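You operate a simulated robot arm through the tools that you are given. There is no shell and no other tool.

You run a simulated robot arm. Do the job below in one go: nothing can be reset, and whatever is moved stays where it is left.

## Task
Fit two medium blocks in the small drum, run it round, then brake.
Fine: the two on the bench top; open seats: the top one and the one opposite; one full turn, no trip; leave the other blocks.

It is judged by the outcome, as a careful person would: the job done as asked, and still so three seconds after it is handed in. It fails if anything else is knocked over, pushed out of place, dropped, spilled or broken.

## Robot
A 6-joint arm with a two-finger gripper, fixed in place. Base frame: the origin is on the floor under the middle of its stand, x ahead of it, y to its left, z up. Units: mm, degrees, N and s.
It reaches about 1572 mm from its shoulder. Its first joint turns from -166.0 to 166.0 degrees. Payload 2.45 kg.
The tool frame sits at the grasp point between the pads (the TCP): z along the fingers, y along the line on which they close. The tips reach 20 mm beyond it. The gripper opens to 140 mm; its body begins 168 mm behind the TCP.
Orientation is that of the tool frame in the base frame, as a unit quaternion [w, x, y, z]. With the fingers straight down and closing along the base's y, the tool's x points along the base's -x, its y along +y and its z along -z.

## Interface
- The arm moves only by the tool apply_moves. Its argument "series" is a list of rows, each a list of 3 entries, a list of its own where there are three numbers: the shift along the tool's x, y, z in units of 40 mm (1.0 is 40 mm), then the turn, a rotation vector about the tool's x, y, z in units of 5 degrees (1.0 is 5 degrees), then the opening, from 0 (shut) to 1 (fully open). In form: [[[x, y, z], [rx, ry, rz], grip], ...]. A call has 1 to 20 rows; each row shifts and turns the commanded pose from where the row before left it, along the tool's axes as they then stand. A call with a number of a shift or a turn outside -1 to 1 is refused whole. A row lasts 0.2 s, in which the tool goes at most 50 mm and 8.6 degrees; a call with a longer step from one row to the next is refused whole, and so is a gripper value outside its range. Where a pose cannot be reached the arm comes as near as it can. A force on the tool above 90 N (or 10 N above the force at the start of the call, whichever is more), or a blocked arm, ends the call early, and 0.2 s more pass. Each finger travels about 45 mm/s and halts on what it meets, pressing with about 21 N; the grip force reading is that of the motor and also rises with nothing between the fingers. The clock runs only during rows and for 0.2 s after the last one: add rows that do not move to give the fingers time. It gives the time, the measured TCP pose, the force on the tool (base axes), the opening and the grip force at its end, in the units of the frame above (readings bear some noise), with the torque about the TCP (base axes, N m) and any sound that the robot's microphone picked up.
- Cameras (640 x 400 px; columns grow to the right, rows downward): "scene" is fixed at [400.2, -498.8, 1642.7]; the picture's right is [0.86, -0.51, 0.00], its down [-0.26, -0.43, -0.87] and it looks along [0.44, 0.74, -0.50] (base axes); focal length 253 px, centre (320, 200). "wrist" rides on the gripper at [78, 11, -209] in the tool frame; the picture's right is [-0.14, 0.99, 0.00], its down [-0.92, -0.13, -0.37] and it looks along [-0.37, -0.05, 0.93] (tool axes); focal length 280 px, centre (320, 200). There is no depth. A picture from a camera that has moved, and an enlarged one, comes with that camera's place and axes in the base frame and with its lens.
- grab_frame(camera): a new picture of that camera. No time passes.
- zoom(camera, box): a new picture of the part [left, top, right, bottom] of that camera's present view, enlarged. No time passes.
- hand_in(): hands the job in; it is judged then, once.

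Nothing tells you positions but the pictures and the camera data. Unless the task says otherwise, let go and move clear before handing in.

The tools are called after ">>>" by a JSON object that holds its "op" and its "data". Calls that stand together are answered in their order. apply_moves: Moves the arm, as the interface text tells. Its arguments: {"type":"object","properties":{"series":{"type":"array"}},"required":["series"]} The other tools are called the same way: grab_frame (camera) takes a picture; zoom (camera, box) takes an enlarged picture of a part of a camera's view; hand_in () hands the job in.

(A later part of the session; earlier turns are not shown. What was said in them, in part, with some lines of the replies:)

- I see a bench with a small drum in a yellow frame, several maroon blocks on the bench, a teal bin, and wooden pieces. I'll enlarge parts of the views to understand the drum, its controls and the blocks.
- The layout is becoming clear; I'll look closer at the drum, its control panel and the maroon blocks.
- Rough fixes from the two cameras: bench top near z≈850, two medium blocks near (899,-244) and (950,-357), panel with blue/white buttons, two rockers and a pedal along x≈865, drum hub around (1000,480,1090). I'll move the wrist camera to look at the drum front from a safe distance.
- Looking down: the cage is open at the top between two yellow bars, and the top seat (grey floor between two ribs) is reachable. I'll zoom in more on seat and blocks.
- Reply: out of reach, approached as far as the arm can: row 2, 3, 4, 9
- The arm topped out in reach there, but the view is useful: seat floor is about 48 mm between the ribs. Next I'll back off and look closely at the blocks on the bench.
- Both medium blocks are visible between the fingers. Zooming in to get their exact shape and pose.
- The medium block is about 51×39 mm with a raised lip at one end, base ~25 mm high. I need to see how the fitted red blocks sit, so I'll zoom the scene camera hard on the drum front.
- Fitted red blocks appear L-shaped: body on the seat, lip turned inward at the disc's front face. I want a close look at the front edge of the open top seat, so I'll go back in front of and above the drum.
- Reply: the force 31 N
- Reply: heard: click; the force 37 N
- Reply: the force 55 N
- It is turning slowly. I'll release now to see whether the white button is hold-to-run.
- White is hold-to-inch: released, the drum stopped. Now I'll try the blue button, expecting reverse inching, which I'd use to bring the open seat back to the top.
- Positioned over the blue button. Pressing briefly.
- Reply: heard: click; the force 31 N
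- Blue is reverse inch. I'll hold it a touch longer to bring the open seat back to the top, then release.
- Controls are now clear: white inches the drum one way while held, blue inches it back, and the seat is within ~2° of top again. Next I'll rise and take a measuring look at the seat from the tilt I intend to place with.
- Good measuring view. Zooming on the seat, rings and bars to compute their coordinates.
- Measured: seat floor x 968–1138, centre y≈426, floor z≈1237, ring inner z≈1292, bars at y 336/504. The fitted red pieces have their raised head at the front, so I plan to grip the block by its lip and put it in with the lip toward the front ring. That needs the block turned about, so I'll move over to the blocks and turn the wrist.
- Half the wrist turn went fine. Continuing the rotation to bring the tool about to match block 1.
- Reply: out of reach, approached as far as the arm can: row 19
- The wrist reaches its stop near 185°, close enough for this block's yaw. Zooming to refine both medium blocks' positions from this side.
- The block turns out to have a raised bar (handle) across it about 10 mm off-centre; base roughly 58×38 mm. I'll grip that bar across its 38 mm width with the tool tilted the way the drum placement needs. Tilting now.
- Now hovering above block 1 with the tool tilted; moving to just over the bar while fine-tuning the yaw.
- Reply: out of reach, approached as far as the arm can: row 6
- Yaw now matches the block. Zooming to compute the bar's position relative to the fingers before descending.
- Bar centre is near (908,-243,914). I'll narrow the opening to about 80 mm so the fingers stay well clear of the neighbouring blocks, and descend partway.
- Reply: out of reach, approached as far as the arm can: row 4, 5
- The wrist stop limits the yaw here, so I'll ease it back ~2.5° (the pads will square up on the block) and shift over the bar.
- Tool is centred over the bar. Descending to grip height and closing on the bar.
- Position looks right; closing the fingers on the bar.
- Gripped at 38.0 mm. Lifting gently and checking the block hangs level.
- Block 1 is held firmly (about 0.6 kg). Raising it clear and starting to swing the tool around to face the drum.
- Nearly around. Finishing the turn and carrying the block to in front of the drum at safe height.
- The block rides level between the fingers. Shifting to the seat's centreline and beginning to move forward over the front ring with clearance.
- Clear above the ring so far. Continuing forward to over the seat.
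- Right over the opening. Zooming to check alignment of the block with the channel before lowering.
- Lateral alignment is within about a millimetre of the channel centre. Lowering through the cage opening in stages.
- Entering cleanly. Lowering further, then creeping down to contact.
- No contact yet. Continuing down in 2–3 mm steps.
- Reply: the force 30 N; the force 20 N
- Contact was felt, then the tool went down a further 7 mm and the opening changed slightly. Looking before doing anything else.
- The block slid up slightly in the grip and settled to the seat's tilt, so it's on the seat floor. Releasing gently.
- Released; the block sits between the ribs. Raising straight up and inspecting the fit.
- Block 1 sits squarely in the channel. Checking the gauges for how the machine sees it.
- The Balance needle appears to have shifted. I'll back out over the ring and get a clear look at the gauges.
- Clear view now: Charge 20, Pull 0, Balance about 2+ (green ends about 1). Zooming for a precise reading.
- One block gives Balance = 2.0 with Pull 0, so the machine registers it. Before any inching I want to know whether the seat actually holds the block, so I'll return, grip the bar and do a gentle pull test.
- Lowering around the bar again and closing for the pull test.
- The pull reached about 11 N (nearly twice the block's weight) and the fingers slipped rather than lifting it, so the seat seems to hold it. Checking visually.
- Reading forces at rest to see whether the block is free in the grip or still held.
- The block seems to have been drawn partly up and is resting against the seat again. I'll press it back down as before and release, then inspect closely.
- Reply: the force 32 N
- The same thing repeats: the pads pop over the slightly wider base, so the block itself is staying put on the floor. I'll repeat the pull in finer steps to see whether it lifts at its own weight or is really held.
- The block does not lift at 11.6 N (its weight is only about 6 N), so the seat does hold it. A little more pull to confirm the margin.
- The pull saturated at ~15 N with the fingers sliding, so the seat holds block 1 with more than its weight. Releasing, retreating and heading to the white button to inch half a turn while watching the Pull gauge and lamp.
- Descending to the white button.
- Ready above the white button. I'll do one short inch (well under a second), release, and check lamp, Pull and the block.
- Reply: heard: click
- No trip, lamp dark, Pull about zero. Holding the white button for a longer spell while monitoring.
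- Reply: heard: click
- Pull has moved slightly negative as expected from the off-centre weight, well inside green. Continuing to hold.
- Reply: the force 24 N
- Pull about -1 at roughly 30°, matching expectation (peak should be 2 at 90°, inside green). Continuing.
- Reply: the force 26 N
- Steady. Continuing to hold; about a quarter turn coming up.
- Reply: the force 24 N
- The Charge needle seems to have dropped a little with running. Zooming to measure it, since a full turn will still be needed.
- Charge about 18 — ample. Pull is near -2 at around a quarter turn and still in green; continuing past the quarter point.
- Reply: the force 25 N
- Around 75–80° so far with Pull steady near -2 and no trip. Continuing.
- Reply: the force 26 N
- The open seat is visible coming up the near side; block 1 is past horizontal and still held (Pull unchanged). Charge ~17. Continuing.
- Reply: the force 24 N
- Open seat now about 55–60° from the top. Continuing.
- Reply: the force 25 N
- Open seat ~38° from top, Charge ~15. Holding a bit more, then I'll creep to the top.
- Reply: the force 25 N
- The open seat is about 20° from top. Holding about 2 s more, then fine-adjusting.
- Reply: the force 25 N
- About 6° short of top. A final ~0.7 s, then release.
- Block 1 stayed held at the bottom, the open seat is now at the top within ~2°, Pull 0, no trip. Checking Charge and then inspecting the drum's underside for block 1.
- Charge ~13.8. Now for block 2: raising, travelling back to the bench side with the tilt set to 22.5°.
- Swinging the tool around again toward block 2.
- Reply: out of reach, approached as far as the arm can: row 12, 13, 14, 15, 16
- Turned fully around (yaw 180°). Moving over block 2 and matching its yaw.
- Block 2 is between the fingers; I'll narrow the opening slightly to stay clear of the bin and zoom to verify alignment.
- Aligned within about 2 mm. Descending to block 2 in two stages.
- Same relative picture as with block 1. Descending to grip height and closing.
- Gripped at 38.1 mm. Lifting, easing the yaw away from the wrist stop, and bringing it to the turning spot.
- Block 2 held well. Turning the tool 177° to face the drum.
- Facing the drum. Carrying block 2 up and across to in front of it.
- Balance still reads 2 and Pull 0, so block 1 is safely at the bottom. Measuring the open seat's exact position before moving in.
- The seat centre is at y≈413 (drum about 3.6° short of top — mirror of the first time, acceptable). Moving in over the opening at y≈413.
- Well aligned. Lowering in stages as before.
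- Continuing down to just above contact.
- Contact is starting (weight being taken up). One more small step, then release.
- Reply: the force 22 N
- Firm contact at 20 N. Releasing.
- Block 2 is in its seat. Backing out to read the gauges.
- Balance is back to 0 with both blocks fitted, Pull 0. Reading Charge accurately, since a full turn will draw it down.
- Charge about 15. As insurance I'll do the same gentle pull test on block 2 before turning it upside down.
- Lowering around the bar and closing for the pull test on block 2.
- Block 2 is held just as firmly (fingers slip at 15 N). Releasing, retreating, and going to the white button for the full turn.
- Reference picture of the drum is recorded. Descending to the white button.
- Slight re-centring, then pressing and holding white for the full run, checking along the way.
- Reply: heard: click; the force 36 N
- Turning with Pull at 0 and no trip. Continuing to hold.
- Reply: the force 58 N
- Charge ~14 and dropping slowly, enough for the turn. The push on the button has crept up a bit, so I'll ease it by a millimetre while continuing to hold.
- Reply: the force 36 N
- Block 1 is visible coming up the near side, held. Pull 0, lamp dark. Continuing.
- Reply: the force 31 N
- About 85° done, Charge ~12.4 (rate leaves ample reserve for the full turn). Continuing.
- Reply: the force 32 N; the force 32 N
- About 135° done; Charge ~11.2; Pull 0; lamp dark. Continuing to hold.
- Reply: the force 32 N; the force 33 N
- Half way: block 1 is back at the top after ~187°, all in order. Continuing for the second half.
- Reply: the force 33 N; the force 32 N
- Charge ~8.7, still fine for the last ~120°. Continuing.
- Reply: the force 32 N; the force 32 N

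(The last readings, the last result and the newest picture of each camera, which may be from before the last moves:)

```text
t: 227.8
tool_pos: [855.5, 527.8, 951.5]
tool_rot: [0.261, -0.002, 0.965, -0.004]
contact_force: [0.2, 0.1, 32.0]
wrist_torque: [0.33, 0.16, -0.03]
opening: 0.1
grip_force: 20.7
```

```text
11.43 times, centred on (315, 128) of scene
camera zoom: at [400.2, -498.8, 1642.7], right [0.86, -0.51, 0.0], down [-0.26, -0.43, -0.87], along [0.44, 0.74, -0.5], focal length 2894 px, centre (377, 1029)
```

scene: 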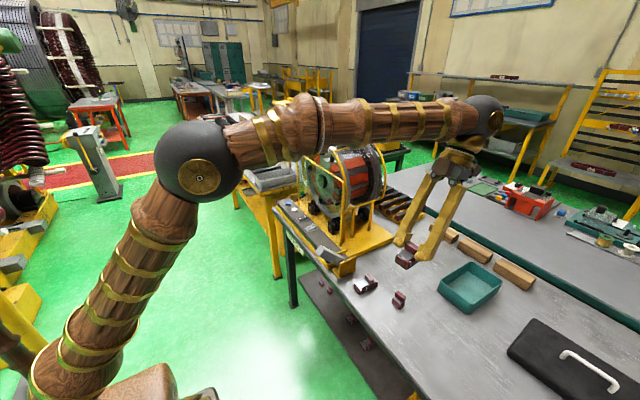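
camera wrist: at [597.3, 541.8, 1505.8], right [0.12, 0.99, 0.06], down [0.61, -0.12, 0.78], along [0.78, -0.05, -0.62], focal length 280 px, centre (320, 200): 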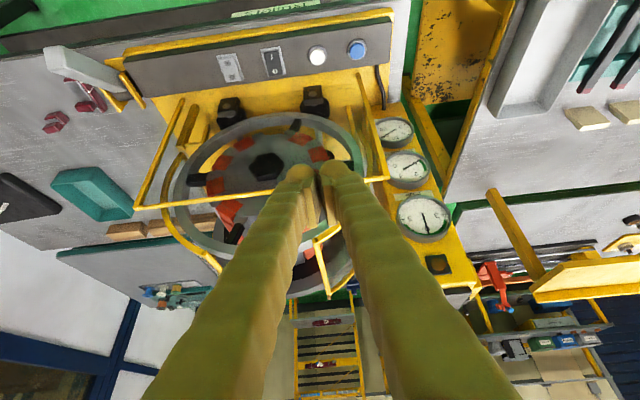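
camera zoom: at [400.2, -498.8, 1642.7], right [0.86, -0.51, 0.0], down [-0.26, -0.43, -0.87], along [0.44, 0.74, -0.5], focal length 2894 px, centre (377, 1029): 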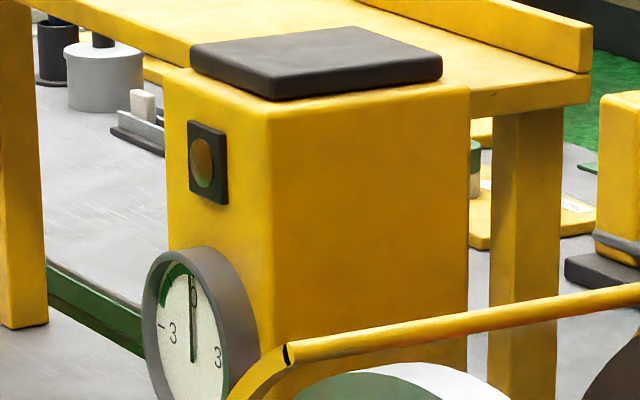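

Block 2 is coming up the near side at ~-75°; about 70° to go. Continuing.

>>> {"op": "apply_moves", "data": {"series": [[[0, 0, 0], [0, 0, 0], 0], [[0, 0, 0], [0, 0, 0], 0], [[0, 0, 0], [0, 0, 0], 0], [[0, 0, 0], [0, 0, 0], 0], [[0, 0, 0], [0, 0, 0], 0], [[0, 0, 0], [0, 0, 0], 0], [[0, 0, 0], [0, 0, 0], 0], [[0, 0, 0], [0, 0, 0], 0], [[0, 0, 0], [0, 0, 0], 0], [[0, 0, 0], [0, 0, 0], 0], [[0, 0, 0], [0, 0, 0], 0], [[0, 0, 0], [0, 0, 0], 0], [[0, 0, 0], [0, 0, 0], 0], [[0, 0, 0], [0, 0, 0], 0], [[0, 0, 0], [0, 0, 0], 0], [[0, 0, 0], [0, 0, 0], 0], [[0, 0, 0], [0, 0, 0], 0], [[0, 0, 0], [0, 0, 0], 0], [[0, 0, 0], [0, 0, 0], 0], [[0, 0, 0], [0, 0, 0], 0]]}}

>>> {"op": "apply_moves", "data": {"series": [[[0, 0, 0], [0, 0, 0], 0], [[0, 0, 0], [0, 0, 0], 0], [[0, 0, 0], [0, 0, 0], 0], [[0, 0, 0], [0, 0, 0], 0], [[0, 0, 0], [0, 0, 0], 0], [[0, 0, 0], [0, 0, 0], 0], [[0, 0, 0], [0, 0, 0], 0], [[0, 0, 0], [0, 0, 0], 0], [[0, 0, 0], [0, 0, 0], 0], [[0, 0, 0], [0, 0, 0], 0], [[0, 0, 0], [0, 0, 0], 0], [[0, 0, 0], [0, 0, 0], 0], [[0, 0, 0], [0, 0, 0], 0], [[0, 0, 0], [0, 0, 0], 0], [[0, 0, 0], [0, 0, 0], 0], [[0, 0, 0], [0, 0, 0], 0], [[0, 0, 0], [0, 0, 0], 0], [[0, 0, 0], [0, 0, 0], 0]]}}

>>> {"op": "zoom", "data": {"camera": "scene", "box": [290, 120, 390, 210]}}

>>> {"op": "zoom", "data": {"camera": "scene", "box": [295, 145, 325, 170]}}

>>> {"op": "zoom", "data": {"camera": "wrist", "box": [440, 240, 580, 380]}}

```text
t: 232.0
tool_pos: [856.8, 526.7, 952.4]
tool_rot: [0.262, -0.003, 0.965, -0.003]
contact_force: [-0.5, -0.3, 31.9]
wrist_torque: [0.29, 0.17, 0.01]
opening: 0.0
grip_force: 21.1
```

```text
t: 235.8
tool_pos: [855.5, 528.1, 953.4]
tool_rot: [0.262, -0.002, 0.965, -0.004]
contact_force: [-0.3, -0.7, 32.1]
wrist_torque: [0.33, 0.12, 0.01]
opening: 0.0
grip_force: 21.3
```

```text
4.44 times, centred on (340, 165) of scene
camera zoom: at [400.2, -498.8, 1642.7], right [0.86, -0.51, 0.0], down [-0.26, -0.43, -0.87], along [0.44, 0.74, -0.5], focal length 1126 px, centre (231, 356)
```

zoom: 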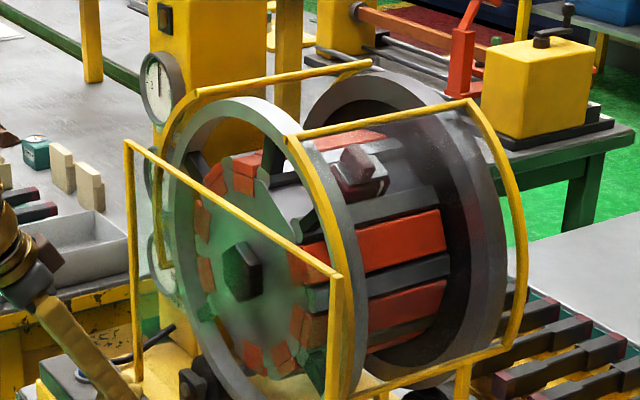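

```text
16.00 times, centred on (310, 158) of scene
camera zoom: at [400.2, -498.8, 1642.7], right [0.86, -0.51, 0.0], down [-0.26, -0.43, -0.87], along [0.44, 0.74, -0.5], focal length 4052 px, centre (480, 880)
```

zoom: 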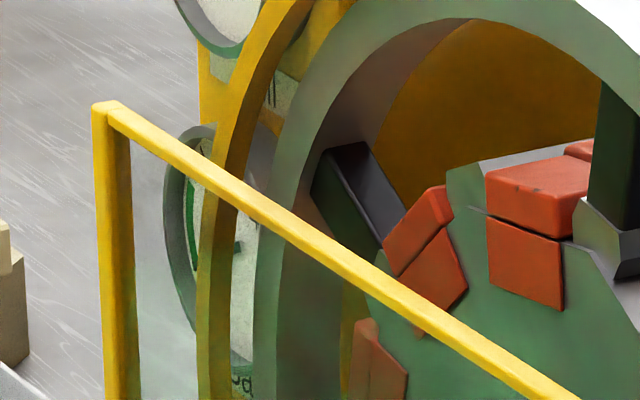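

```text
2.86 times, centred on (510, 310) of wrist
camera zoom: at [682.6, 539.0, 1093.5], right [0.12, 0.99, 0.06], down [0.61, -0.12, 0.78], along [0.78, -0.05, -0.62], focal length 801 px, centre (-223, -114)
```

zoom: 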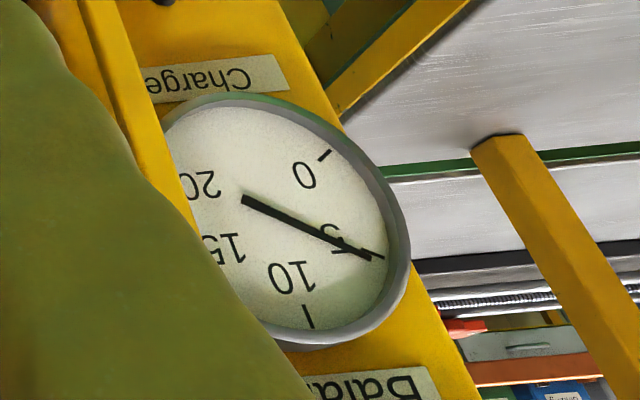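

About 22° left. Holding for the final stretch, slightly past one full turn.

>>> {"op": "apply_moves", "data": {"series": [[[0, 0, 0], [0, 0, 0], 0], [[0, 0, 0], [0, 0, 0], 0], [[0, 0, 0], [0, 0, 0], 0], [[0, 0, 0], [0, 0, 0], 0], [[0, 0, 0], [0, 0, 0], 0], [[0, 0, 0], [0, 0, 0], 0], [[0, 0, 0], [0, 0, 0], 0], [[0, 0, 0], [0, 0, 0], 0], [[0, 0, 0], [0, 0, 0], 0], [[0, 0, 0], [0, 0, 0], 0], [[0, 0, 0], [0, 0, 0], 0], [[0, 0, 0], [0, 0, 0], 0], [[0, 0, 0], [0, 0, 0], 0], [[0, 0, 0], [0, 0, 0], 0], [[0, 0, 0], [0, 0, 0], 0], [[0, 0, 0], [0, 0, 0], 0], [[0, 0, 0], [0, 0, 0], 0], [[0, 0, 0], [0, 0, 0], 0], [[0, 0, 0], [0, 0, 0], 0], [[0, 0, 0], [0, 0, 0], 0]]}}

>>> {"op": "zoom", "data": {"camera": "scene", "box": [295, 145, 325, 170]}}

>>> {"op": "zoom", "data": {"camera": "scene", "box": [290, 120, 390, 210]}}

```text
t: 240.0
tool_pos: [857.0, 526.9, 953.2]
tool_rot: [0.261, -0.003, 0.965, -0.003]
contact_force: [0.0, 0.1, 32.0]
wrist_torque: [0.31, 0.16, -0.01]
opening: 0.0
grip_force: 20.7
```

```text
16.00 times, centred on (310, 158) of scene
camera zoom: at [400.2, -498.8, 1642.7], right [0.86, -0.51, 0.0], down [-0.26, -0.43, -0.87], along [0.44, 0.74, -0.5], focal length 4052 px, centre (480, 880)
```

zoom: 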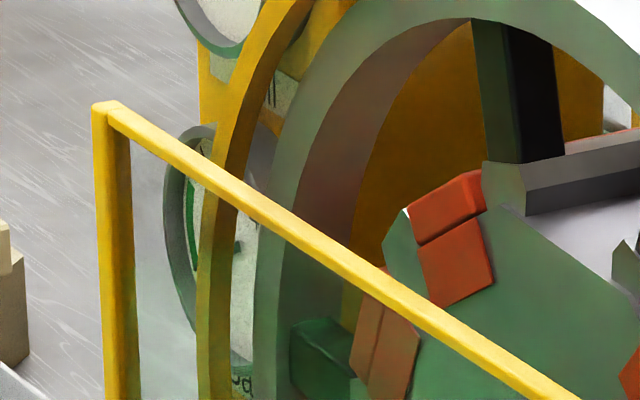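

```text
4.44 times, centred on (340, 165) of scene
camera zoom: at [400.2, -498.8, 1642.7], right [0.86, -0.51, 0.0], down [-0.26, -0.43, -0.87], along [0.44, 0.74, -0.5], focal length 1126 px, centre (231, 356)
```

zoom: 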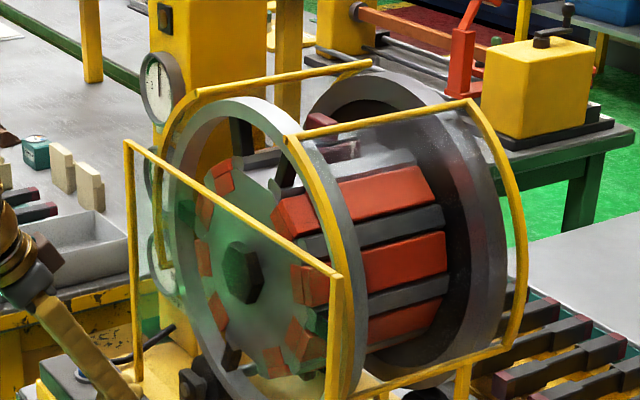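

The drum picture matches the reference almost exactly: one full turn is essentially complete. A few degrees extra to be sure, then release.

>>> {"op": "apply_moves", "data": {"series": [[[0, 0, 0], [0, 0, 0], 0], [[0, 0, 0], [0, 0, 0], 0], [[0, 0, 0], [0, 0, 0], 0], [[0, 0, 0], [0, 0, 0], 0], [[-0.125, 0, -0.2165], [0, 0, 0], 0], [[-0.25, 0, -0.433], [0, 0, 0], 0], [[-0.25, 0, -0.433], [0, 0, 0], 0]]}}

>>> {"op": "zoom", "data": {"camera": "scene", "box": [295, 145, 325, 170]}}

>>> {"op": "zoom", "data": {"camera": "scene", "box": [300, 110, 330, 145]}}

>>> {"op": "zoom", "data": {"camera": "scene", "box": [265, 190, 365, 280]}}

```text
t: 241.6
tool_pos: [856.5, 525.6, 1002.1]
tool_rot: [0.261, -0.003, 0.965, -0.003]
contact_force: [0.3, 0.1, 0.3]
wrist_torque: [-0.03, -0.01, 0.01]
opening: 0.0
grip_force: 21.2
```

```text
16.00 times, centred on (310, 158) of scene
camera zoom: at [400.2, -498.8, 1642.7], right [0.86, -0.51, 0.0], down [-0.26, -0.43, -0.87], along [0.44, 0.74, -0.5], focal length 4052 px, centre (480, 880)
```

zoom: 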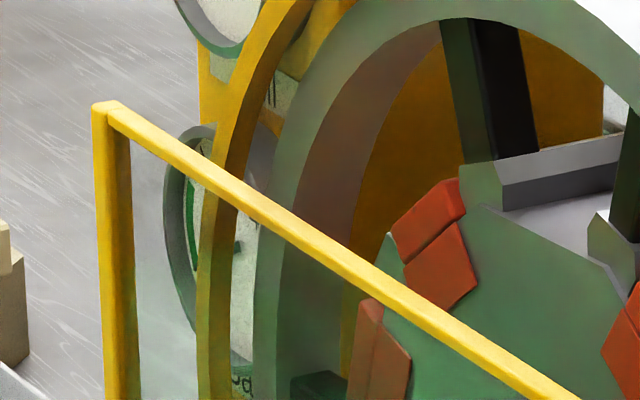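

```text
11.43 times, centred on (315, 128) of scene
camera zoom: at [400.2, -498.8, 1642.7], right [0.86, -0.51, 0.0], down [-0.26, -0.43, -0.87], along [0.44, 0.74, -0.5], focal length 2894 px, centre (377, 1029)
```

zoom: 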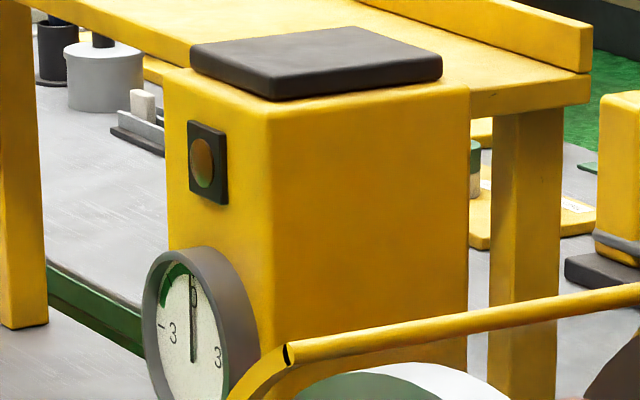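

```text
4.44 times, centred on (315, 235) of scene
camera zoom: at [400.2, -498.8, 1642.7], right [0.86, -0.51, 0.0], down [-0.26, -0.43, -0.87], along [0.44, 0.74, -0.5], focal length 1126 px, centre (342, 44)
```

zoom: 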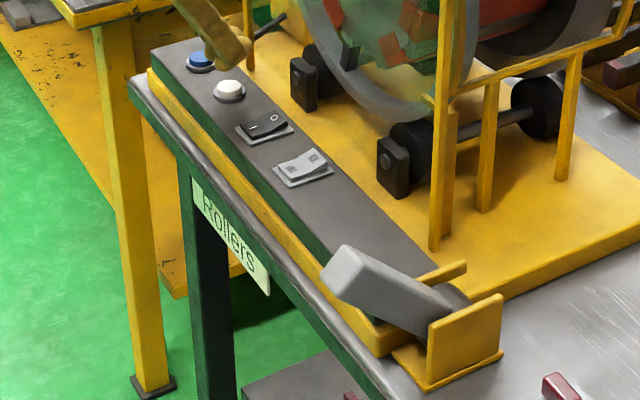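

One full turn plus ~6° done, drum stopped, Pull 0, lamp dark — no trip. Next is the brake: the grey lever in the yellow bracket. I'll rise and take a close look at it.

>>> {"op": "apply_moves", "data": {"series": [[[0.09, 0, -0.959], [0, 0, 0], 0], [[0.09, 0, -0.959], [0, 0, 0], 0], [[0.09, 0, -0.959], [0, 0, 0], 0], [[0.09, 0, -0.959], [0, 0, 0], 0], [[0.09, 0, -0.959], [0, 0, 0], 0], [[0.09, 0, -0.959], [0, 0, 0], 0], [[0.09, 0, -0.959], [0, 0, 0], 0], [[0, -0.95, 0], [0, 1, 0], 0], [[0, -0.95, 0], [0, 1, 0], 0], [[0, -0.95, 0], [0, 1, 0], 0], [[0, -0.95, 0], [0, 0, 0], 0], [[0, -0.95, 0], [0, 0, 0], 0], [[0, -0.95, 0], [0, 0, 0], 0], [[0, -0.95, 0], [0, 0, 0], 0], [[0, -0.95, 0], [0, 0, 0], 0], [[0, -0.95, 0], [0, 0, 0], 0]]}}

>>> {"op": "grab_frame", "data": {"camera": "wrist"}}

>>> {"op": "zoom", "data": {"camera": "scene", "box": [310, 220, 370, 280]}}

```text
t: 245.0
tool_pos: [699.9, 186.0, 1223.8]
tool_rot: [0.132, -0.001, 0.991, -0.003]
contact_force: [-0.7, -0.6, 0.4]
wrist_torque: [-0.03, 0.02, 0.05]
opening: 0.0
grip_force: 20.7
```

```text
taken
camera wrist: at [568.2, 199.5, 1404.7], right [0.13, 0.99, 0.03], down [0.79, -0.12, 0.6], along [0.6, -0.06, -0.8], focal length 280 px, centre (320, 200)
```

wrist: 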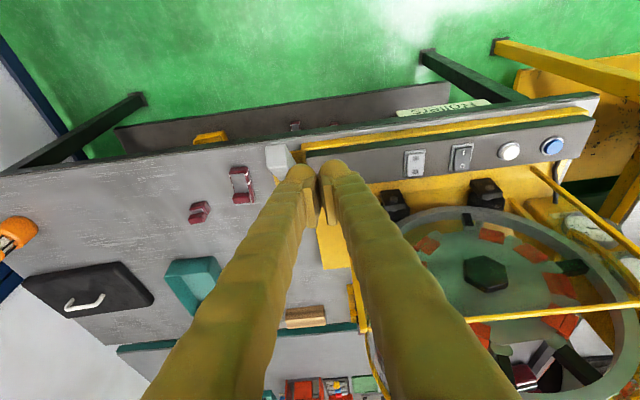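

```text
6.67 times, centred on (340, 250) of scene
camera zoom: at [400.2, -498.8, 1642.7], right [0.86, -0.51, 0.0], down [-0.26, -0.43, -0.87], along [0.44, 0.74, -0.5], focal length 1688 px, centre (187, -133)
```

zoom: 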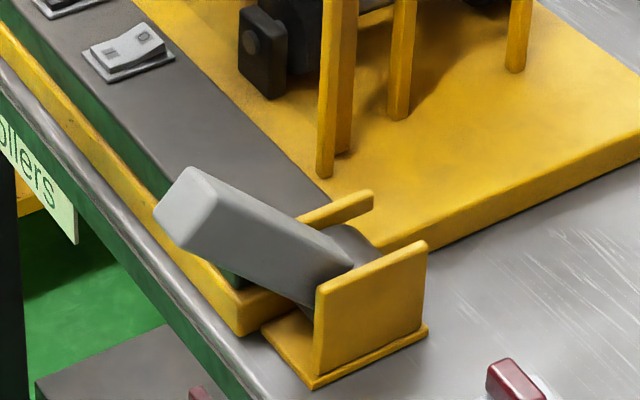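

The lever is pivoted at its rear in the bracket, with its free end raised toward the robot — like a pedal. Zooming in to fix its end position.

>>> {"op": "zoom", "data": {"camera": "wrist", "box": [240, 120, 340, 220]}}

>>> {"op": "zoom", "data": {"camera": "scene", "box": [320, 230, 360, 270]}}

```text
4.00 times, centred on (290, 170) of wrist
camera zoom: at [568.2, 199.5, 1404.7], right [0.13, 0.99, 0.03], down [0.79, -0.12, 0.6], along [0.6, -0.06, -0.8], focal length 1122 px, centre (440, 320)
```

zoom: 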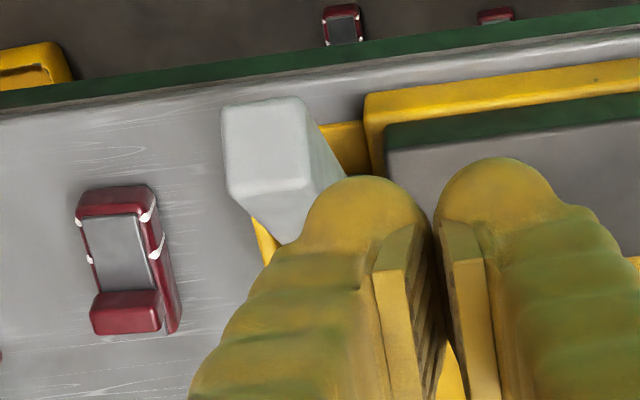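

```text
10.00 times, centred on (340, 250) of scene
camera zoom: at [400.2, -498.8, 1642.7], right [0.86, -0.51, 0.0], down [-0.26, -0.43, -0.87], along [0.44, 0.74, -0.5], focal length 2532 px, centre (120, -300)
```

zoom: 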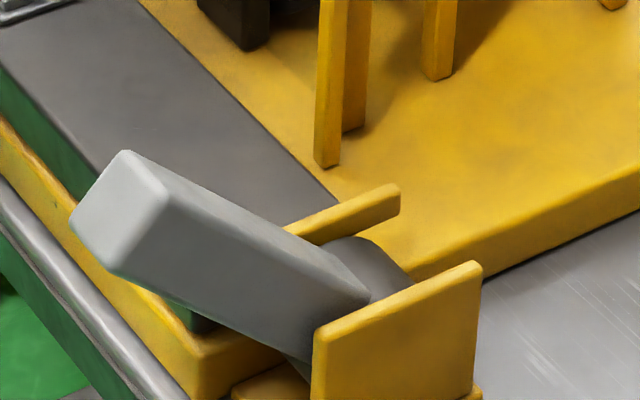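

The lever sits at ~45°, its end near (767,119,1012), pivot around (889,119,890). I'll bring the closed fingertips just above its upper face, then press it down gently.

>>> {"op": "apply_moves", "data": {"series": [[[-0.455, -0.398, 0.766], [0, 0, 0], 0], [[-0.455, -0.398, 0.766], [0, 0, 0], 0], [[-0.455, -0.398, 0.766], [0, 0, 0], 0], [[-0.455, -0.398, 0.766], [0, 0, 0], 0], [[-0.455, -0.398, 0.766], [0, 0, 0], 0], [[0.193, 0, 0.71], [0, 0, 0], 0], [[0.193, 0, 0.71], [0, 0, 0], 0], [[0, 0, 0], [0, 0, 0], 0]]}}

>>> {"op": "zoom", "data": {"camera": "scene", "box": [310, 200, 380, 270]}}

>>> {"op": "zoom", "data": {"camera": "wrist", "box": [240, 80, 400, 230]}}

```text
t: 246.8
tool_pos: [829.0, 105.6, 1040.4]
tool_rot: [0.132, -0.002, 0.991, -0.003]
contact_force: [0.0, -1.0, -0.7]
wrist_torque: [-0.01, -0.02, 0.02]
opening: 0.2
grip_force: 21.4
```

```text
5.71 times, centred on (345, 235) of scene
camera zoom: at [400.2, -498.8, 1642.7], right [0.86, -0.51, 0.0], down [-0.26, -0.43, -0.87], along [0.44, 0.74, -0.5], focal length 1447 px, centre (177, 0)
```

zoom: 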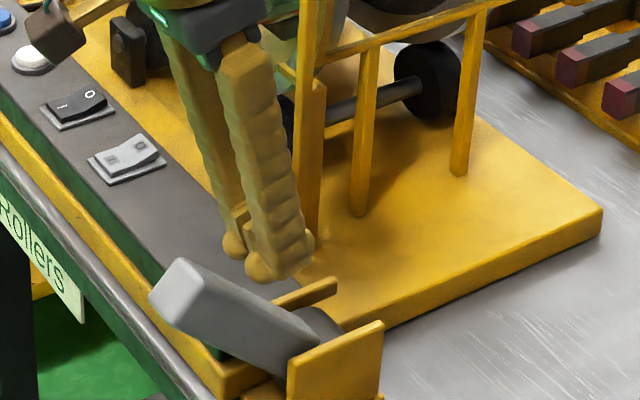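

```text
2.67 times, centred on (320, 155) of wrist
camera zoom: at [697.5, 118.3, 1222.4], right [0.13, 0.99, 0.03], down [0.79, -0.12, 0.6], along [0.6, -0.06, -0.8], focal length 748 px, centre (320, 320)
```

zoom: 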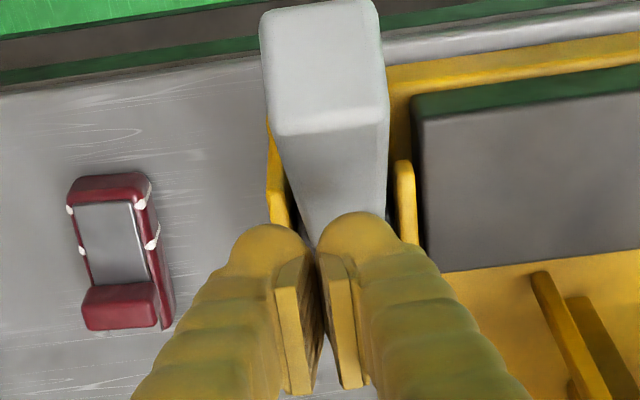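

Well placed behind and above the lever. Moving in along the lever's push direction until contact.

>>> {"op": "apply_moves", "data": {"series": [[[0.217, 0, 0.124], [0, 0, 0], 0], [[0.217, 0, 0.124], [0, 0, 0], 0], [[0.087, 0, 0.05], [0, 0, 0], 0], [[0.087, 0, 0.05], [0, 0, 0], 0]]}}

>>> {"op": "zoom", "data": {"camera": "scene", "box": [310, 200, 380, 270]}}

```text
t: 247.8
tool_pos: [811.0, 106.2, 1027.0]
tool_rot: [0.137, -0.001, 0.991, -0.003]
contact_force: [44.1, -7.2, 48.3]
wrist_torque: [0.32, -0.2, 0.01]
opening: 6.0
grip_force: 29.8
```

```text
5.71 times, centred on (345, 235) of scene
camera zoom: at [400.2, -498.8, 1642.7], right [0.86, -0.51, 0.0], down [-0.26, -0.43, -0.87], along [0.44, 0.74, -0.5], focal length 1447 px, centre (177, 0)
```

zoom: 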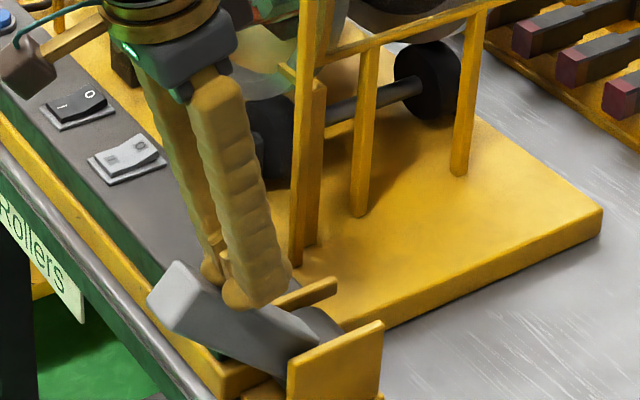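

There's firm resistance (~65 N) with only a few millimetres of lever travel. Pausing to see whether it creeps or is against a stop.

>>> {"op": "apply_moves", "data": {"series": [[[0, 0, 0], [0, 0, 0], 0], [[0, 0, 0], [0, 0, 0], 0], [[0, 0, 0], [0, 0, 0], 0]]}}

>>> {"op": "zoom", "data": {"camera": "scene", "box": [310, 200, 380, 270]}}

>>> {"op": "zoom", "data": {"camera": "wrist", "box": [240, 80, 400, 230]}}

```text
t: 248.6
tool_pos: [812.5, 105.5, 1026.3]
tool_rot: [0.137, -0.001, 0.991, -0.002]
contact_force: [43.6, -14.7, 69.6]
wrist_torque: [0.14, 0.17, -0.1]
opening: 6.0
grip_force: 29.7
```

```text
5.71 times, centred on (345, 235) of scene
camera zoom: at [400.2, -498.8, 1642.7], right [0.86, -0.51, 0.0], down [-0.26, -0.43, -0.87], along [0.44, 0.74, -0.5], focal length 1447 px, centre (177, 0)
```

zoom: 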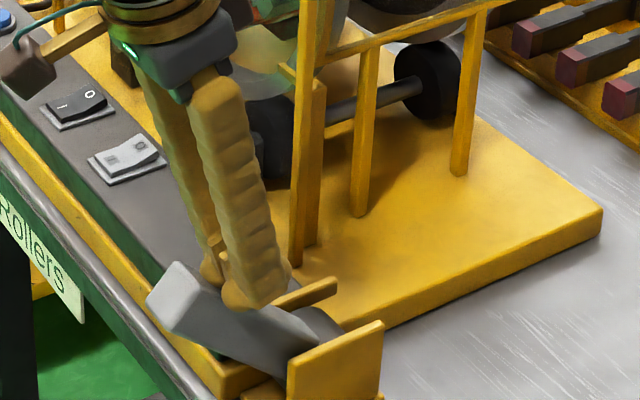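

```text
2.67 times, centred on (320, 155) of wrist
camera zoom: at [678.5, 118.3, 1205.6], right [0.13, 0.99, 0.03], down [0.79, -0.12, 0.6], along [0.6, -0.05, -0.8], focal length 748 px, centre (320, 320)
```

zoom: 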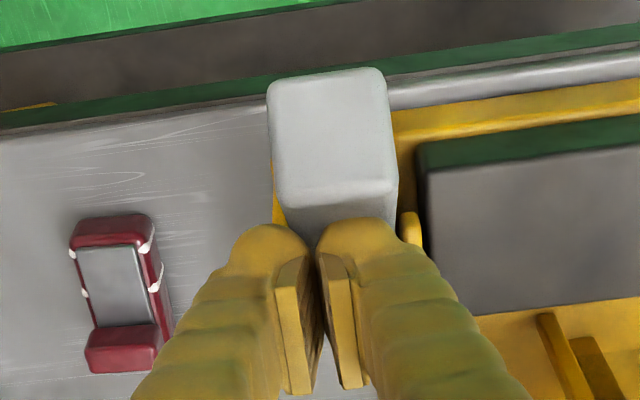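

It doesn't move that way — it's against its stop — so I'm backing off at once. The lever must throw the other way (up and over, away from the robot).

>>> {"op": "apply_moves", "data": {"series": [[[-0.217, 0, -0.124], [0, 0, 0], 0], [[-0.434, 0, -0.249], [0, 0, 0], 0], [[-0.434, 0, -0.249], [0, 0, 0], 0], [[-0.262, 0, -0.965], [0, 0, 0], 0], [[-0.262, 0, -0.965], [0, 0, 0], 0]]}}

>>> {"op": "zoom", "data": {"camera": "scene", "box": [310, 220, 370, 280]}}

>>> {"op": "zoom", "data": {"camera": "wrist", "box": [220, 80, 420, 230]}}

```text
t: 249.8
tool_pos: [843.3, 106.6, 1135.4]
tool_rot: [0.133, -0.001, 0.991, -0.005]
contact_force: [0.3, -0.6, 0.2]
wrist_torque: [-0.03, -0.02, 0.01]
opening: 0.0
grip_force: 29.2
```

```text
6.67 times, centred on (340, 250) of scene
camera zoom: at [400.2, -498.8, 1642.7], right [0.86, -0.51, 0.0], down [-0.26, -0.43, -0.87], along [0.44, 0.74, -0.5], focal length 1688 px, centre (187, -133)
```

zoom: 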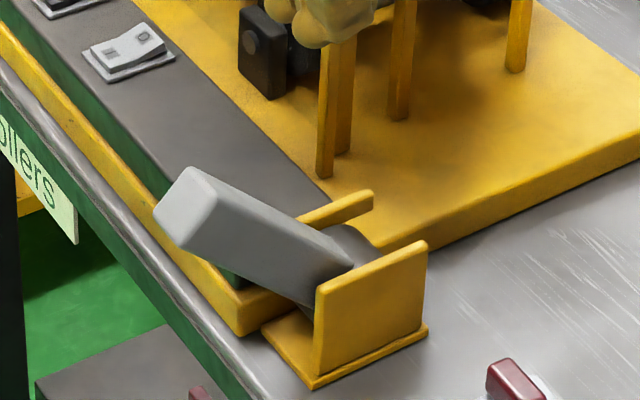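

```text
2.67 times, centred on (320, 155) of wrist
camera zoom: at [712.4, 119.5, 1317.6], right [0.13, 0.99, 0.03], down [0.79, -0.12, 0.6], along [0.6, -0.06, -0.8], focal length 748 px, centre (320, 320)
```

zoom: 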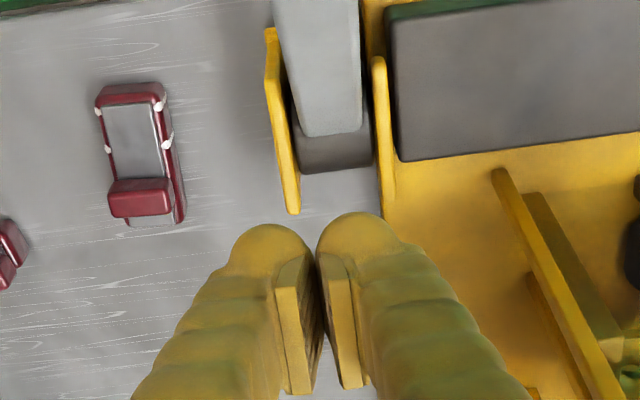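

The lever is unharmed at its stop. I'll go round to its robot-side face, lower the closed fingers in front of it, and push it up and over toward the drum side.

>>> {"op": "apply_moves", "data": {"series": [[[0.9, 0.078, -0.34], [0, 0, 0], 0], [[0.9, 0.078, -0.34], [0, 0, 0], 0], [[0.9, 0.078, -0.34], [0, 0, 0], 0], [[0.9, 0.078, -0.34], [0, 0, 0], 0], [[0.216, 0, 0.796], [0, 0, 0], 0], [[0.216, 0, 0.796], [0, 0, 0], 0], [[0.216, 0, 0.796], [0, 0, 0], 0], [[0.216, 0, 0.796], [0, 0, 0], 0], [[0.216, 0, 0.796], [0, 0, 0], 0], [[0, 0, 0], [0, 0, 0], 0]]}}

>>> {"op": "zoom", "data": {"camera": "wrist", "box": [220, 80, 420, 230]}}

>>> {"op": "zoom", "data": {"camera": "scene", "box": [290, 190, 370, 270]}}

```text
t: 252.0
tool_pos: [692.3, 118.2, 984.9]
tool_rot: [0.132, -0.002, 0.991, -0.004]
contact_force: [-0.3, -0.2, -0.4]
wrist_torque: [-0.03, 0.01, -0.01]
opening: 0.0
grip_force: 29.2
```

```text
2.67 times, centred on (320, 155) of wrist
camera zoom: at [560.1, 130.3, 1166.7], right [0.13, 0.99, 0.03], down [0.79, -0.12, 0.6], along [0.6, -0.06, -0.8], focal length 748 px, centre (320, 320)
```

zoom: 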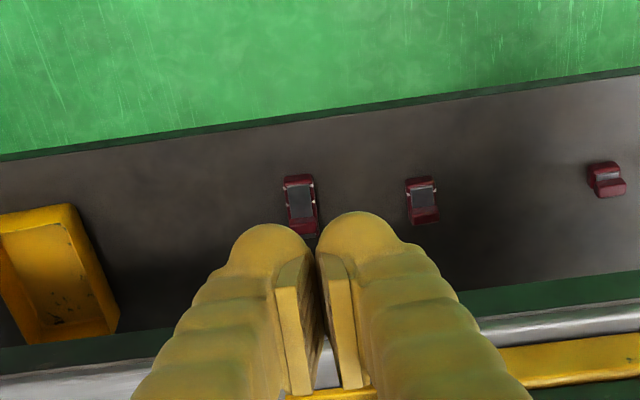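

```text
5.00 times, centred on (330, 230) of scene
camera zoom: at [400.2, -498.8, 1642.7], right [0.86, -0.51, 0.0], down [-0.26, -0.43, -0.87], along [0.44, 0.74, -0.5], focal length 1266 px, centre (270, 50)
```

zoom: 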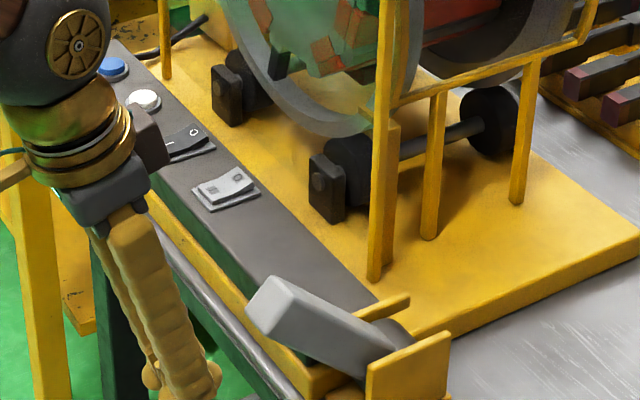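

In front of the lever with fingertips below its free end. Pushing forward in steps.

>>> {"op": "apply_moves", "data": {"series": [[[-0.724, 0, 0.197], [0, 0, 0], 0], [[-0.241, 0, 0.066], [0, 0, 0], 0], [[-0.241, 0, 0.066], [0, 0, 0], 0], [[-0.12, 0, 0.033], [0, 0, 0], 0]]}}

>>> {"op": "zoom", "data": {"camera": "scene", "box": [290, 190, 370, 270]}}

```text
t: 253.0
tool_pos: [745.9, 117.9, 986.7]
tool_rot: [0.132, -0.002, 0.991, -0.005]
contact_force: [-2.1, 0.4, -0.8]
wrist_torque: [0.01, -0.03, 0.01]
opening: 5.8
grip_force: 28.9
```

```text
5.00 times, centred on (330, 230) of scene
camera zoom: at [400.2, -498.8, 1642.7], right [0.86, -0.51, 0.0], down [-0.26, -0.43, -0.87], along [0.44, 0.74, -0.5], focal length 1266 px, centre (270, 50)
```

zoom: 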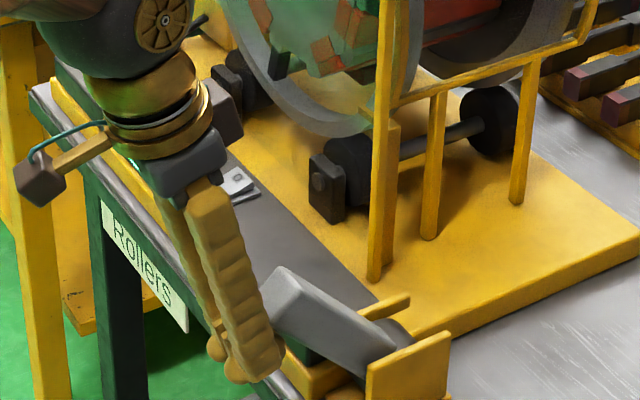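

The lever is lifting with very little force, so this is the right direction. Continuing.

>>> {"op": "apply_moves", "data": {"series": [[[-0.241, 0, 0.066], [0, 0, 0], 0], [[-0.241, 0, 0.066], [0, 0, 0], 0], [[-0.241, 0, 0.066], [0, 0, 0], 0]]}}

>>> {"op": "zoom", "data": {"camera": "scene", "box": [290, 190, 370, 270]}}

>>> {"op": "zoom", "data": {"camera": "wrist", "box": [220, 80, 420, 230]}}

```text
t: 253.8
tool_pos: [775.7, 118.0, 985.9]
tool_rot: [0.132, -0.002, 0.991, -0.004]
contact_force: [-0.4, -0.2, -0.5]
wrist_torque: [0.01, 0.01, -0.01]
opening: 0.0
grip_force: 29.9
```

```text
5.00 times, centred on (330, 230) of scene
camera zoom: at [400.2, -498.8, 1642.7], right [0.86, -0.51, 0.0], down [-0.26, -0.43, -0.87], along [0.44, 0.74, -0.5], focal length 1266 px, centre (270, 50)
```

zoom: 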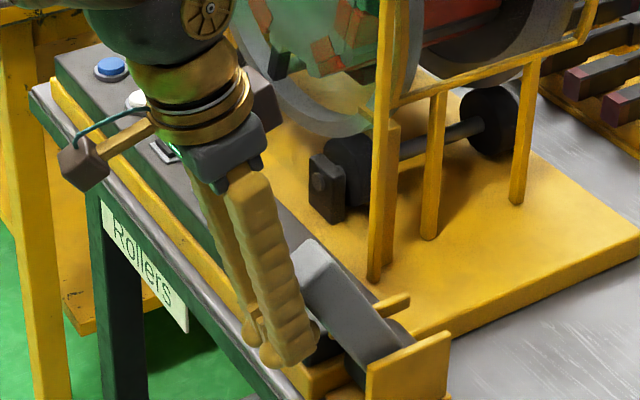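

```text
2.67 times, centred on (320, 155) of wrist
camera zoom: at [644.5, 130.8, 1168.1], right [0.13, 0.99, 0.03], down [0.79, -0.12, 0.6], along [0.6, -0.06, -0.8], focal length 748 px, centre (320, 320)
```

zoom: 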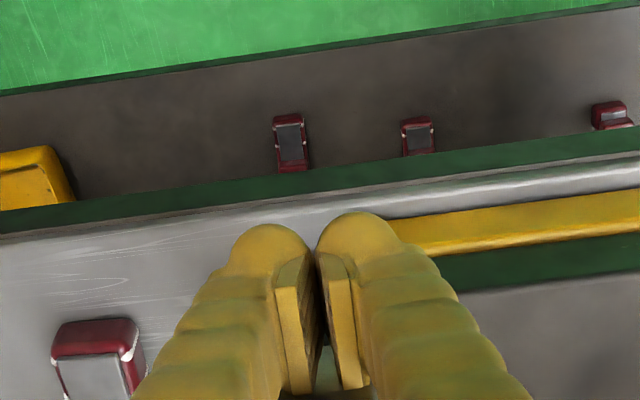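

Lever now around 60° and moving freely. Continuing the push.

>>> {"op": "apply_moves", "data": {"series": [[[-0.241, 0, 0.066], [0, 0, 0], 0], [[-0.241, 0, 0.066], [0, 0, 0], 0], [[-0.241, 0, 0.066], [0, 0, 0], 0], [[-0.241, 0, 0.066], [0, 0, 0], 0]]}}

>>> {"op": "zoom", "data": {"camera": "scene", "box": [290, 190, 370, 270]}}

```text
t: 254.8
tool_pos: [816.0, 117.3, 987.5]
tool_rot: [0.132, -0.001, 0.991, -0.004]
contact_force: [0.0, 0.5, 0.9]
wrist_torque: [0.03, 0.0, 0.05]
opening: 0.0
grip_force: 29.4
```

```text
5.00 times, centred on (330, 230) of scene
camera zoom: at [400.2, -498.8, 1642.7], right [0.86, -0.51, 0.0], down [-0.26, -0.43, -0.87], along [0.44, 0.74, -0.5], focal length 1266 px, centre (270, 50)
```

zoom: 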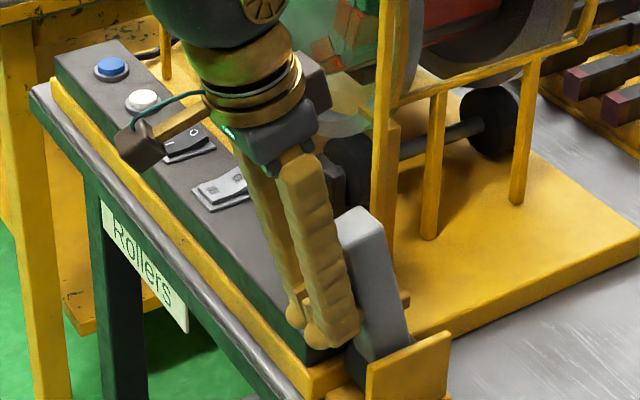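

Nearly vertical. Continuing gently to find its other position.

>>> {"op": "apply_moves", "data": {"series": [[[-0.241, 0, 0.066], [0, 0, 0], 0], [[-0.241, 0, 0.066], [0, 0, 0], 0], [[-0.241, 0, 0.066], [0, 0, 0], 0]]}}

>>> {"op": "zoom", "data": {"camera": "scene", "box": [290, 190, 370, 270]}}

```text
t: 255.7
tool_pos: [838.7, 117.4, 986.5]
tool_rot: [0.128, -0.002, 0.992, -0.004]
contact_force: [-30.1, -1.5, 13.2]
wrist_torque: [0.02, -0.08, -0.05]
opening: 6.0
grip_force: 29.2
stopped in row 3: the force on the tool passed its limit at 97 N (the readings are from after the stop); the commanded pose is now the measured one
```

```text
5.00 times, centred on (330, 230) of scene
camera zoom: at [400.2, -498.8, 1642.7], right [0.86, -0.51, 0.0], down [-0.26, -0.43, -0.87], along [0.44, 0.74, -0.5], focal length 1266 px, centre (270, 50)
```

zoom: 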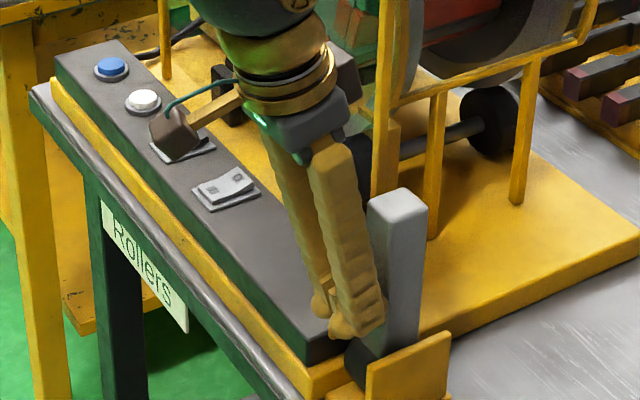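

The lever has reached its other stop, just past upright. Backing off to see whether it stays there.

>>> {"op": "apply_moves", "data": {"series": [[[0.241, 0, -0.066], [0, 0, 0], 0], [[0.482, 0, -0.131], [0, 0, 0], 0], [[0.724, 0, -0.197], [0, 0, 0], 0], [[0.724, 0, -0.197], [0, 0, 0], 0], [[0.724, 0, -0.197], [0, 0, 0], 0]]}}

>>> {"op": "zoom", "data": {"camera": "scene", "box": [290, 190, 370, 270]}}

>>> {"op": "zoom", "data": {"camera": "scene", "box": [290, 110, 390, 200]}}

>>> {"op": "zoom", "data": {"camera": "scene", "box": [300, 110, 330, 145]}}

```text
t: 256.9
tool_pos: [720.1, 116.3, 986.4]
tool_rot: [0.129, -0.001, 0.992, -0.004]
contact_force: [0.2, 0.3, -0.2]
wrist_torque: [0.01, 0.0, -0.03]
opening: 0.2
grip_force: 29.5
```

```text
5.00 times, centred on (330, 230) of scene
camera zoom: at [400.2, -498.8, 1642.7], right [0.86, -0.51, 0.0], down [-0.26, -0.43, -0.87], along [0.44, 0.74, -0.5], focal length 1266 px, centre (270, 50)
```

zoom: 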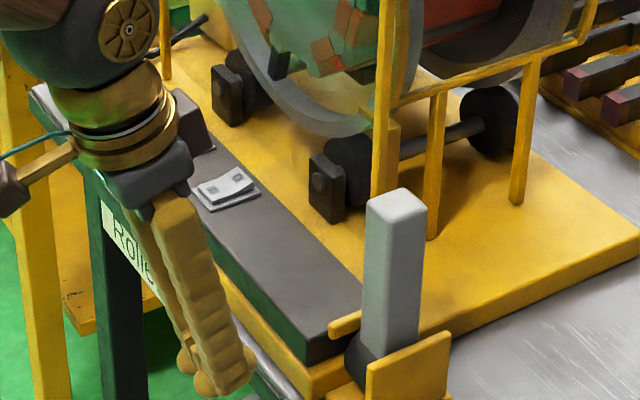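

```text
4.44 times, centred on (340, 155) of scene
camera zoom: at [400.2, -498.8, 1642.7], right [0.86, -0.51, 0.0], down [-0.26, -0.43, -0.87], along [0.44, 0.74, -0.5], focal length 1126 px, centre (231, 400)
```

zoom: 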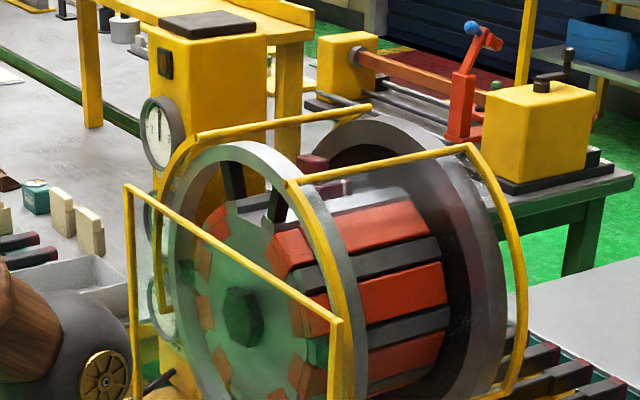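

```text
11.43 times, centred on (315, 128) of scene
camera zoom: at [400.2, -498.8, 1642.7], right [0.86, -0.51, 0.0], down [-0.26, -0.43, -0.87], along [0.44, 0.74, -0.5], focal length 2894 px, centre (377, 1029)
```

zoom: 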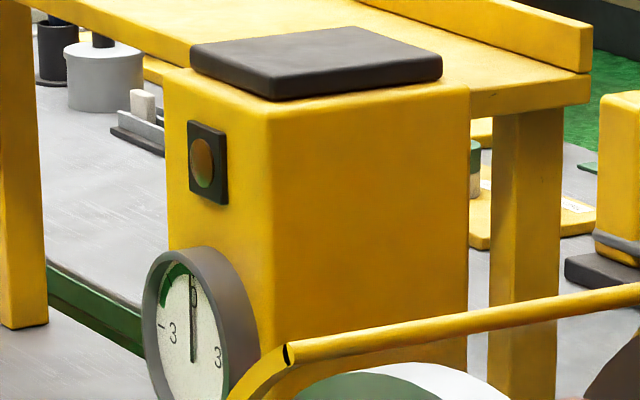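

The lever stays upright on its own — brake set. Withdrawing the arm clear and checking everything once more.

>>> {"op": "apply_moves", "data": {"series": [[[0.6, 0, -0.6], [0, 0, 0], 0], [[0.6, 0, -0.6], [0, 0, 0], 0.3], [[0.3, 0, -0.9], [0, 0, 0], 0.5], [[-0.262, 0, -0.96], [0, 0, 0], 0.5], [[-0.262, 0, -0.96], [0, 0, 0], 0.5], [[-0.262, 0, -0.96], [0, 0, 0], 0.5], [[-0.262, 0, -0.96], [0, 0, 0], 0.5], [[-0.262, 0.3, -0.9], [0, 0, 0], 0.5], [[-0.262, 0.3, -0.9], [0, 0, 0], 0.5], [[0, 0.9, 0], [0, -1, 0], 0.5], [[0, 0.9, 0], [0, -1, 0], 0.5], [[0, 0.9, 0], [0, -1, 0], 0.5], [[0, 0.9, 0], [0, 0, 0], 0.5], [[0, 0.9, 0], [0, 0, 0], 0.5]]}}

>>> {"op": "grab_frame", "data": {"camera": "scene"}}

>>> {"op": "grab_frame", "data": {"camera": "wrist"}}

```text
t: 259.9
tool_pos: [642.9, 323.2, 1285.8]
tool_rot: [0.257, -0.003, 0.966, -0.003]
contact_force: [0.0, -0.6, 0.1]
wrist_torque: [-0.01, 0.0, 0.0]
opening: 70.0
grip_force: 0.0
```

```text
taken
```

scene: 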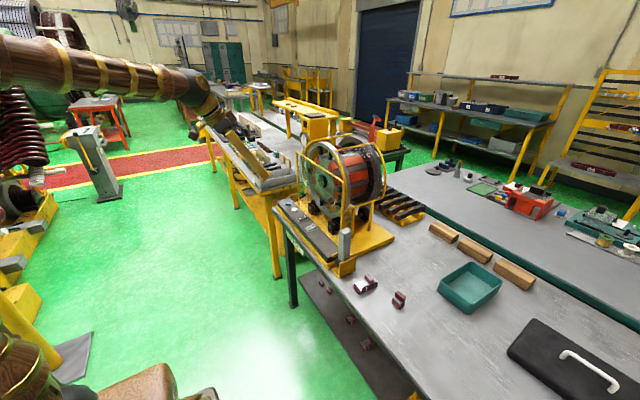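

```text
taken
camera wrist: at [470.0, 336.7, 1428.1], right [0.12, 0.99, 0.06], down [0.62, -0.12, 0.78], along [0.78, -0.05, -0.62], focal length 280 px, centre (320, 200)
```

wrist: 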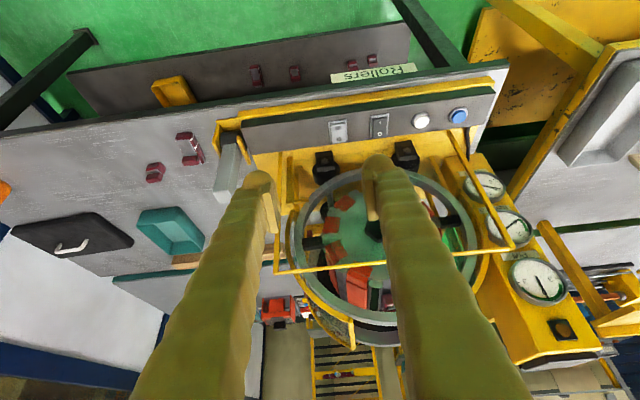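

Everything looks in order. Final zooms on gauges, lever and drum.

>>> {"op": "zoom", "data": {"camera": "wrist", "box": [460, 150, 600, 350]}}

>>> {"op": "zoom", "data": {"camera": "scene", "box": [270, 190, 380, 290]}}

>>> {"op": "zoom", "data": {"camera": "wrist", "box": [290, 150, 480, 330]}}

>>> {"op": "zoom", "data": {"camera": "scene", "box": [290, 110, 400, 230]}}

```text
2.00 times, centred on (530, 250) of wrist
camera zoom: at [470.0, 336.7, 1428.1], right [0.12, 0.99, 0.06], down [0.62, -0.12, 0.78], along [0.78, -0.05, -0.62], focal length 561 px, centre (-100, 100)
```

zoom: 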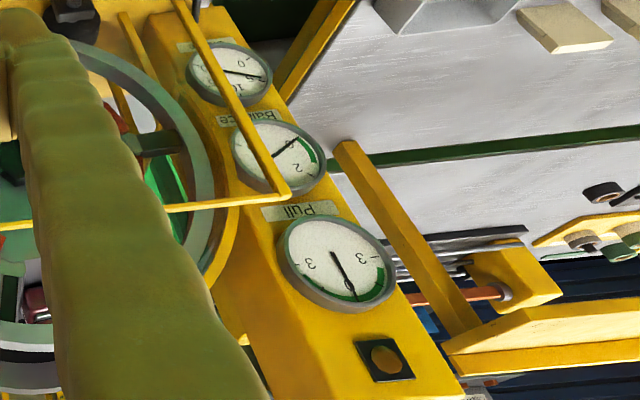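

```text
4.00 times, centred on (325, 240) of scene
camera zoom: at [400.2, -498.8, 1642.7], right [0.86, -0.51, 0.0], down [-0.26, -0.43, -0.87], along [0.44, 0.74, -0.5], focal length 1013 px, centre (300, 40)
```

zoom: 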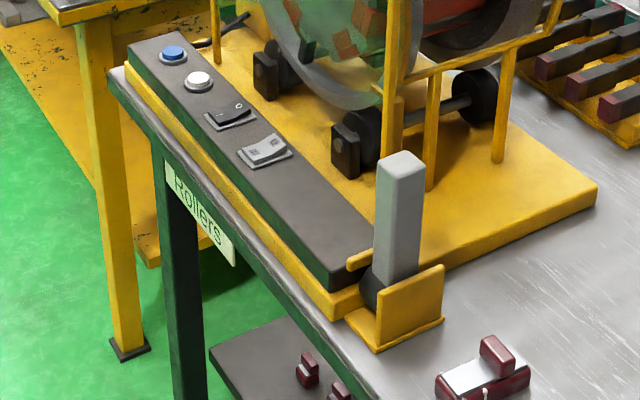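

```text
2.22 times, centred on (385, 240) of wrist
camera zoom: at [470.0, 336.7, 1428.1], right [0.12, 0.99, 0.06], down [0.62, -0.12, 0.78], along [0.78, -0.05, -0.62], focal length 623 px, centre (176, 111)
```

zoom: 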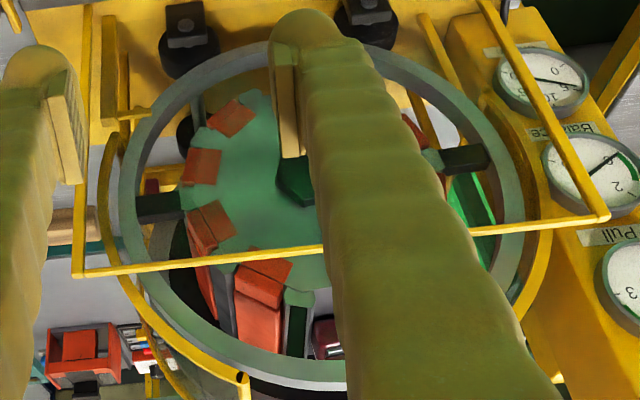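

```text
3.33 times, centred on (345, 170) of scene
camera zoom: at [400.2, -498.8, 1642.7], right [0.86, -0.51, 0.0], down [-0.26, -0.43, -0.87], along [0.44, 0.74, -0.5], focal length 844 px, centre (237, 300)
```

zoom: 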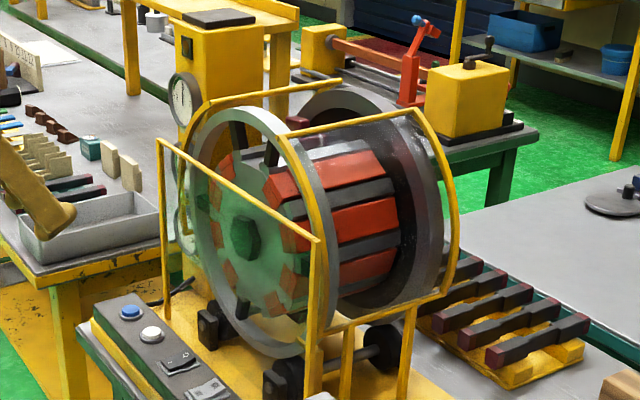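

Both medium blocks are fitted and still held in the two open seats: Balance is 0 and Pull is 0. The drum has made one full turn plus about 6°, with no trip lamp. The brake lever stands upright at its stop, the other blocks are where they were, and the arm is clear. Handing in.

>>> {"op": "hand_in", "data": {}}

```text
The job is handed in.
```

Both medium blocks from the bench top are fitted in the small drum, one in the top seat and one in the seat opposite. It has run one full turn with no trip, and the brake lever is set.

- **Fit:** I pulled up on each block to about 15 N, more than twice its weight, and neither came out of its seat. The Balance gauge read 2.0 with one block in and 0 with both.
- **Turn:** With one block in, I inched the drum half a turn to bring the opposite seat to the top. With both in, I ran it one full turn plus about 6°. Pull stayed near 0 during that turn and the lamp on the gauge pillar stayed dark.
- **Brake:** I took the grey lever beside the panel to be the brake, because the drum ran freely with it in its starting position. I first pressed it the wrong way, with up to about 85 N, and it came back undamaged. It now stands upright against its other stop and stayed there. I did not test it by driving the rollers against it.
- **Left as is:** The black power rocker, which was off at the start, is still on. I couldn't tell whether the seats hold the blocks with the power off. The Charge gauge fell from 20 to about 5, mostly during the half turn and the full turn.

The other blocks were left alone, and I saw nothing else moved, dropped or knocked over.
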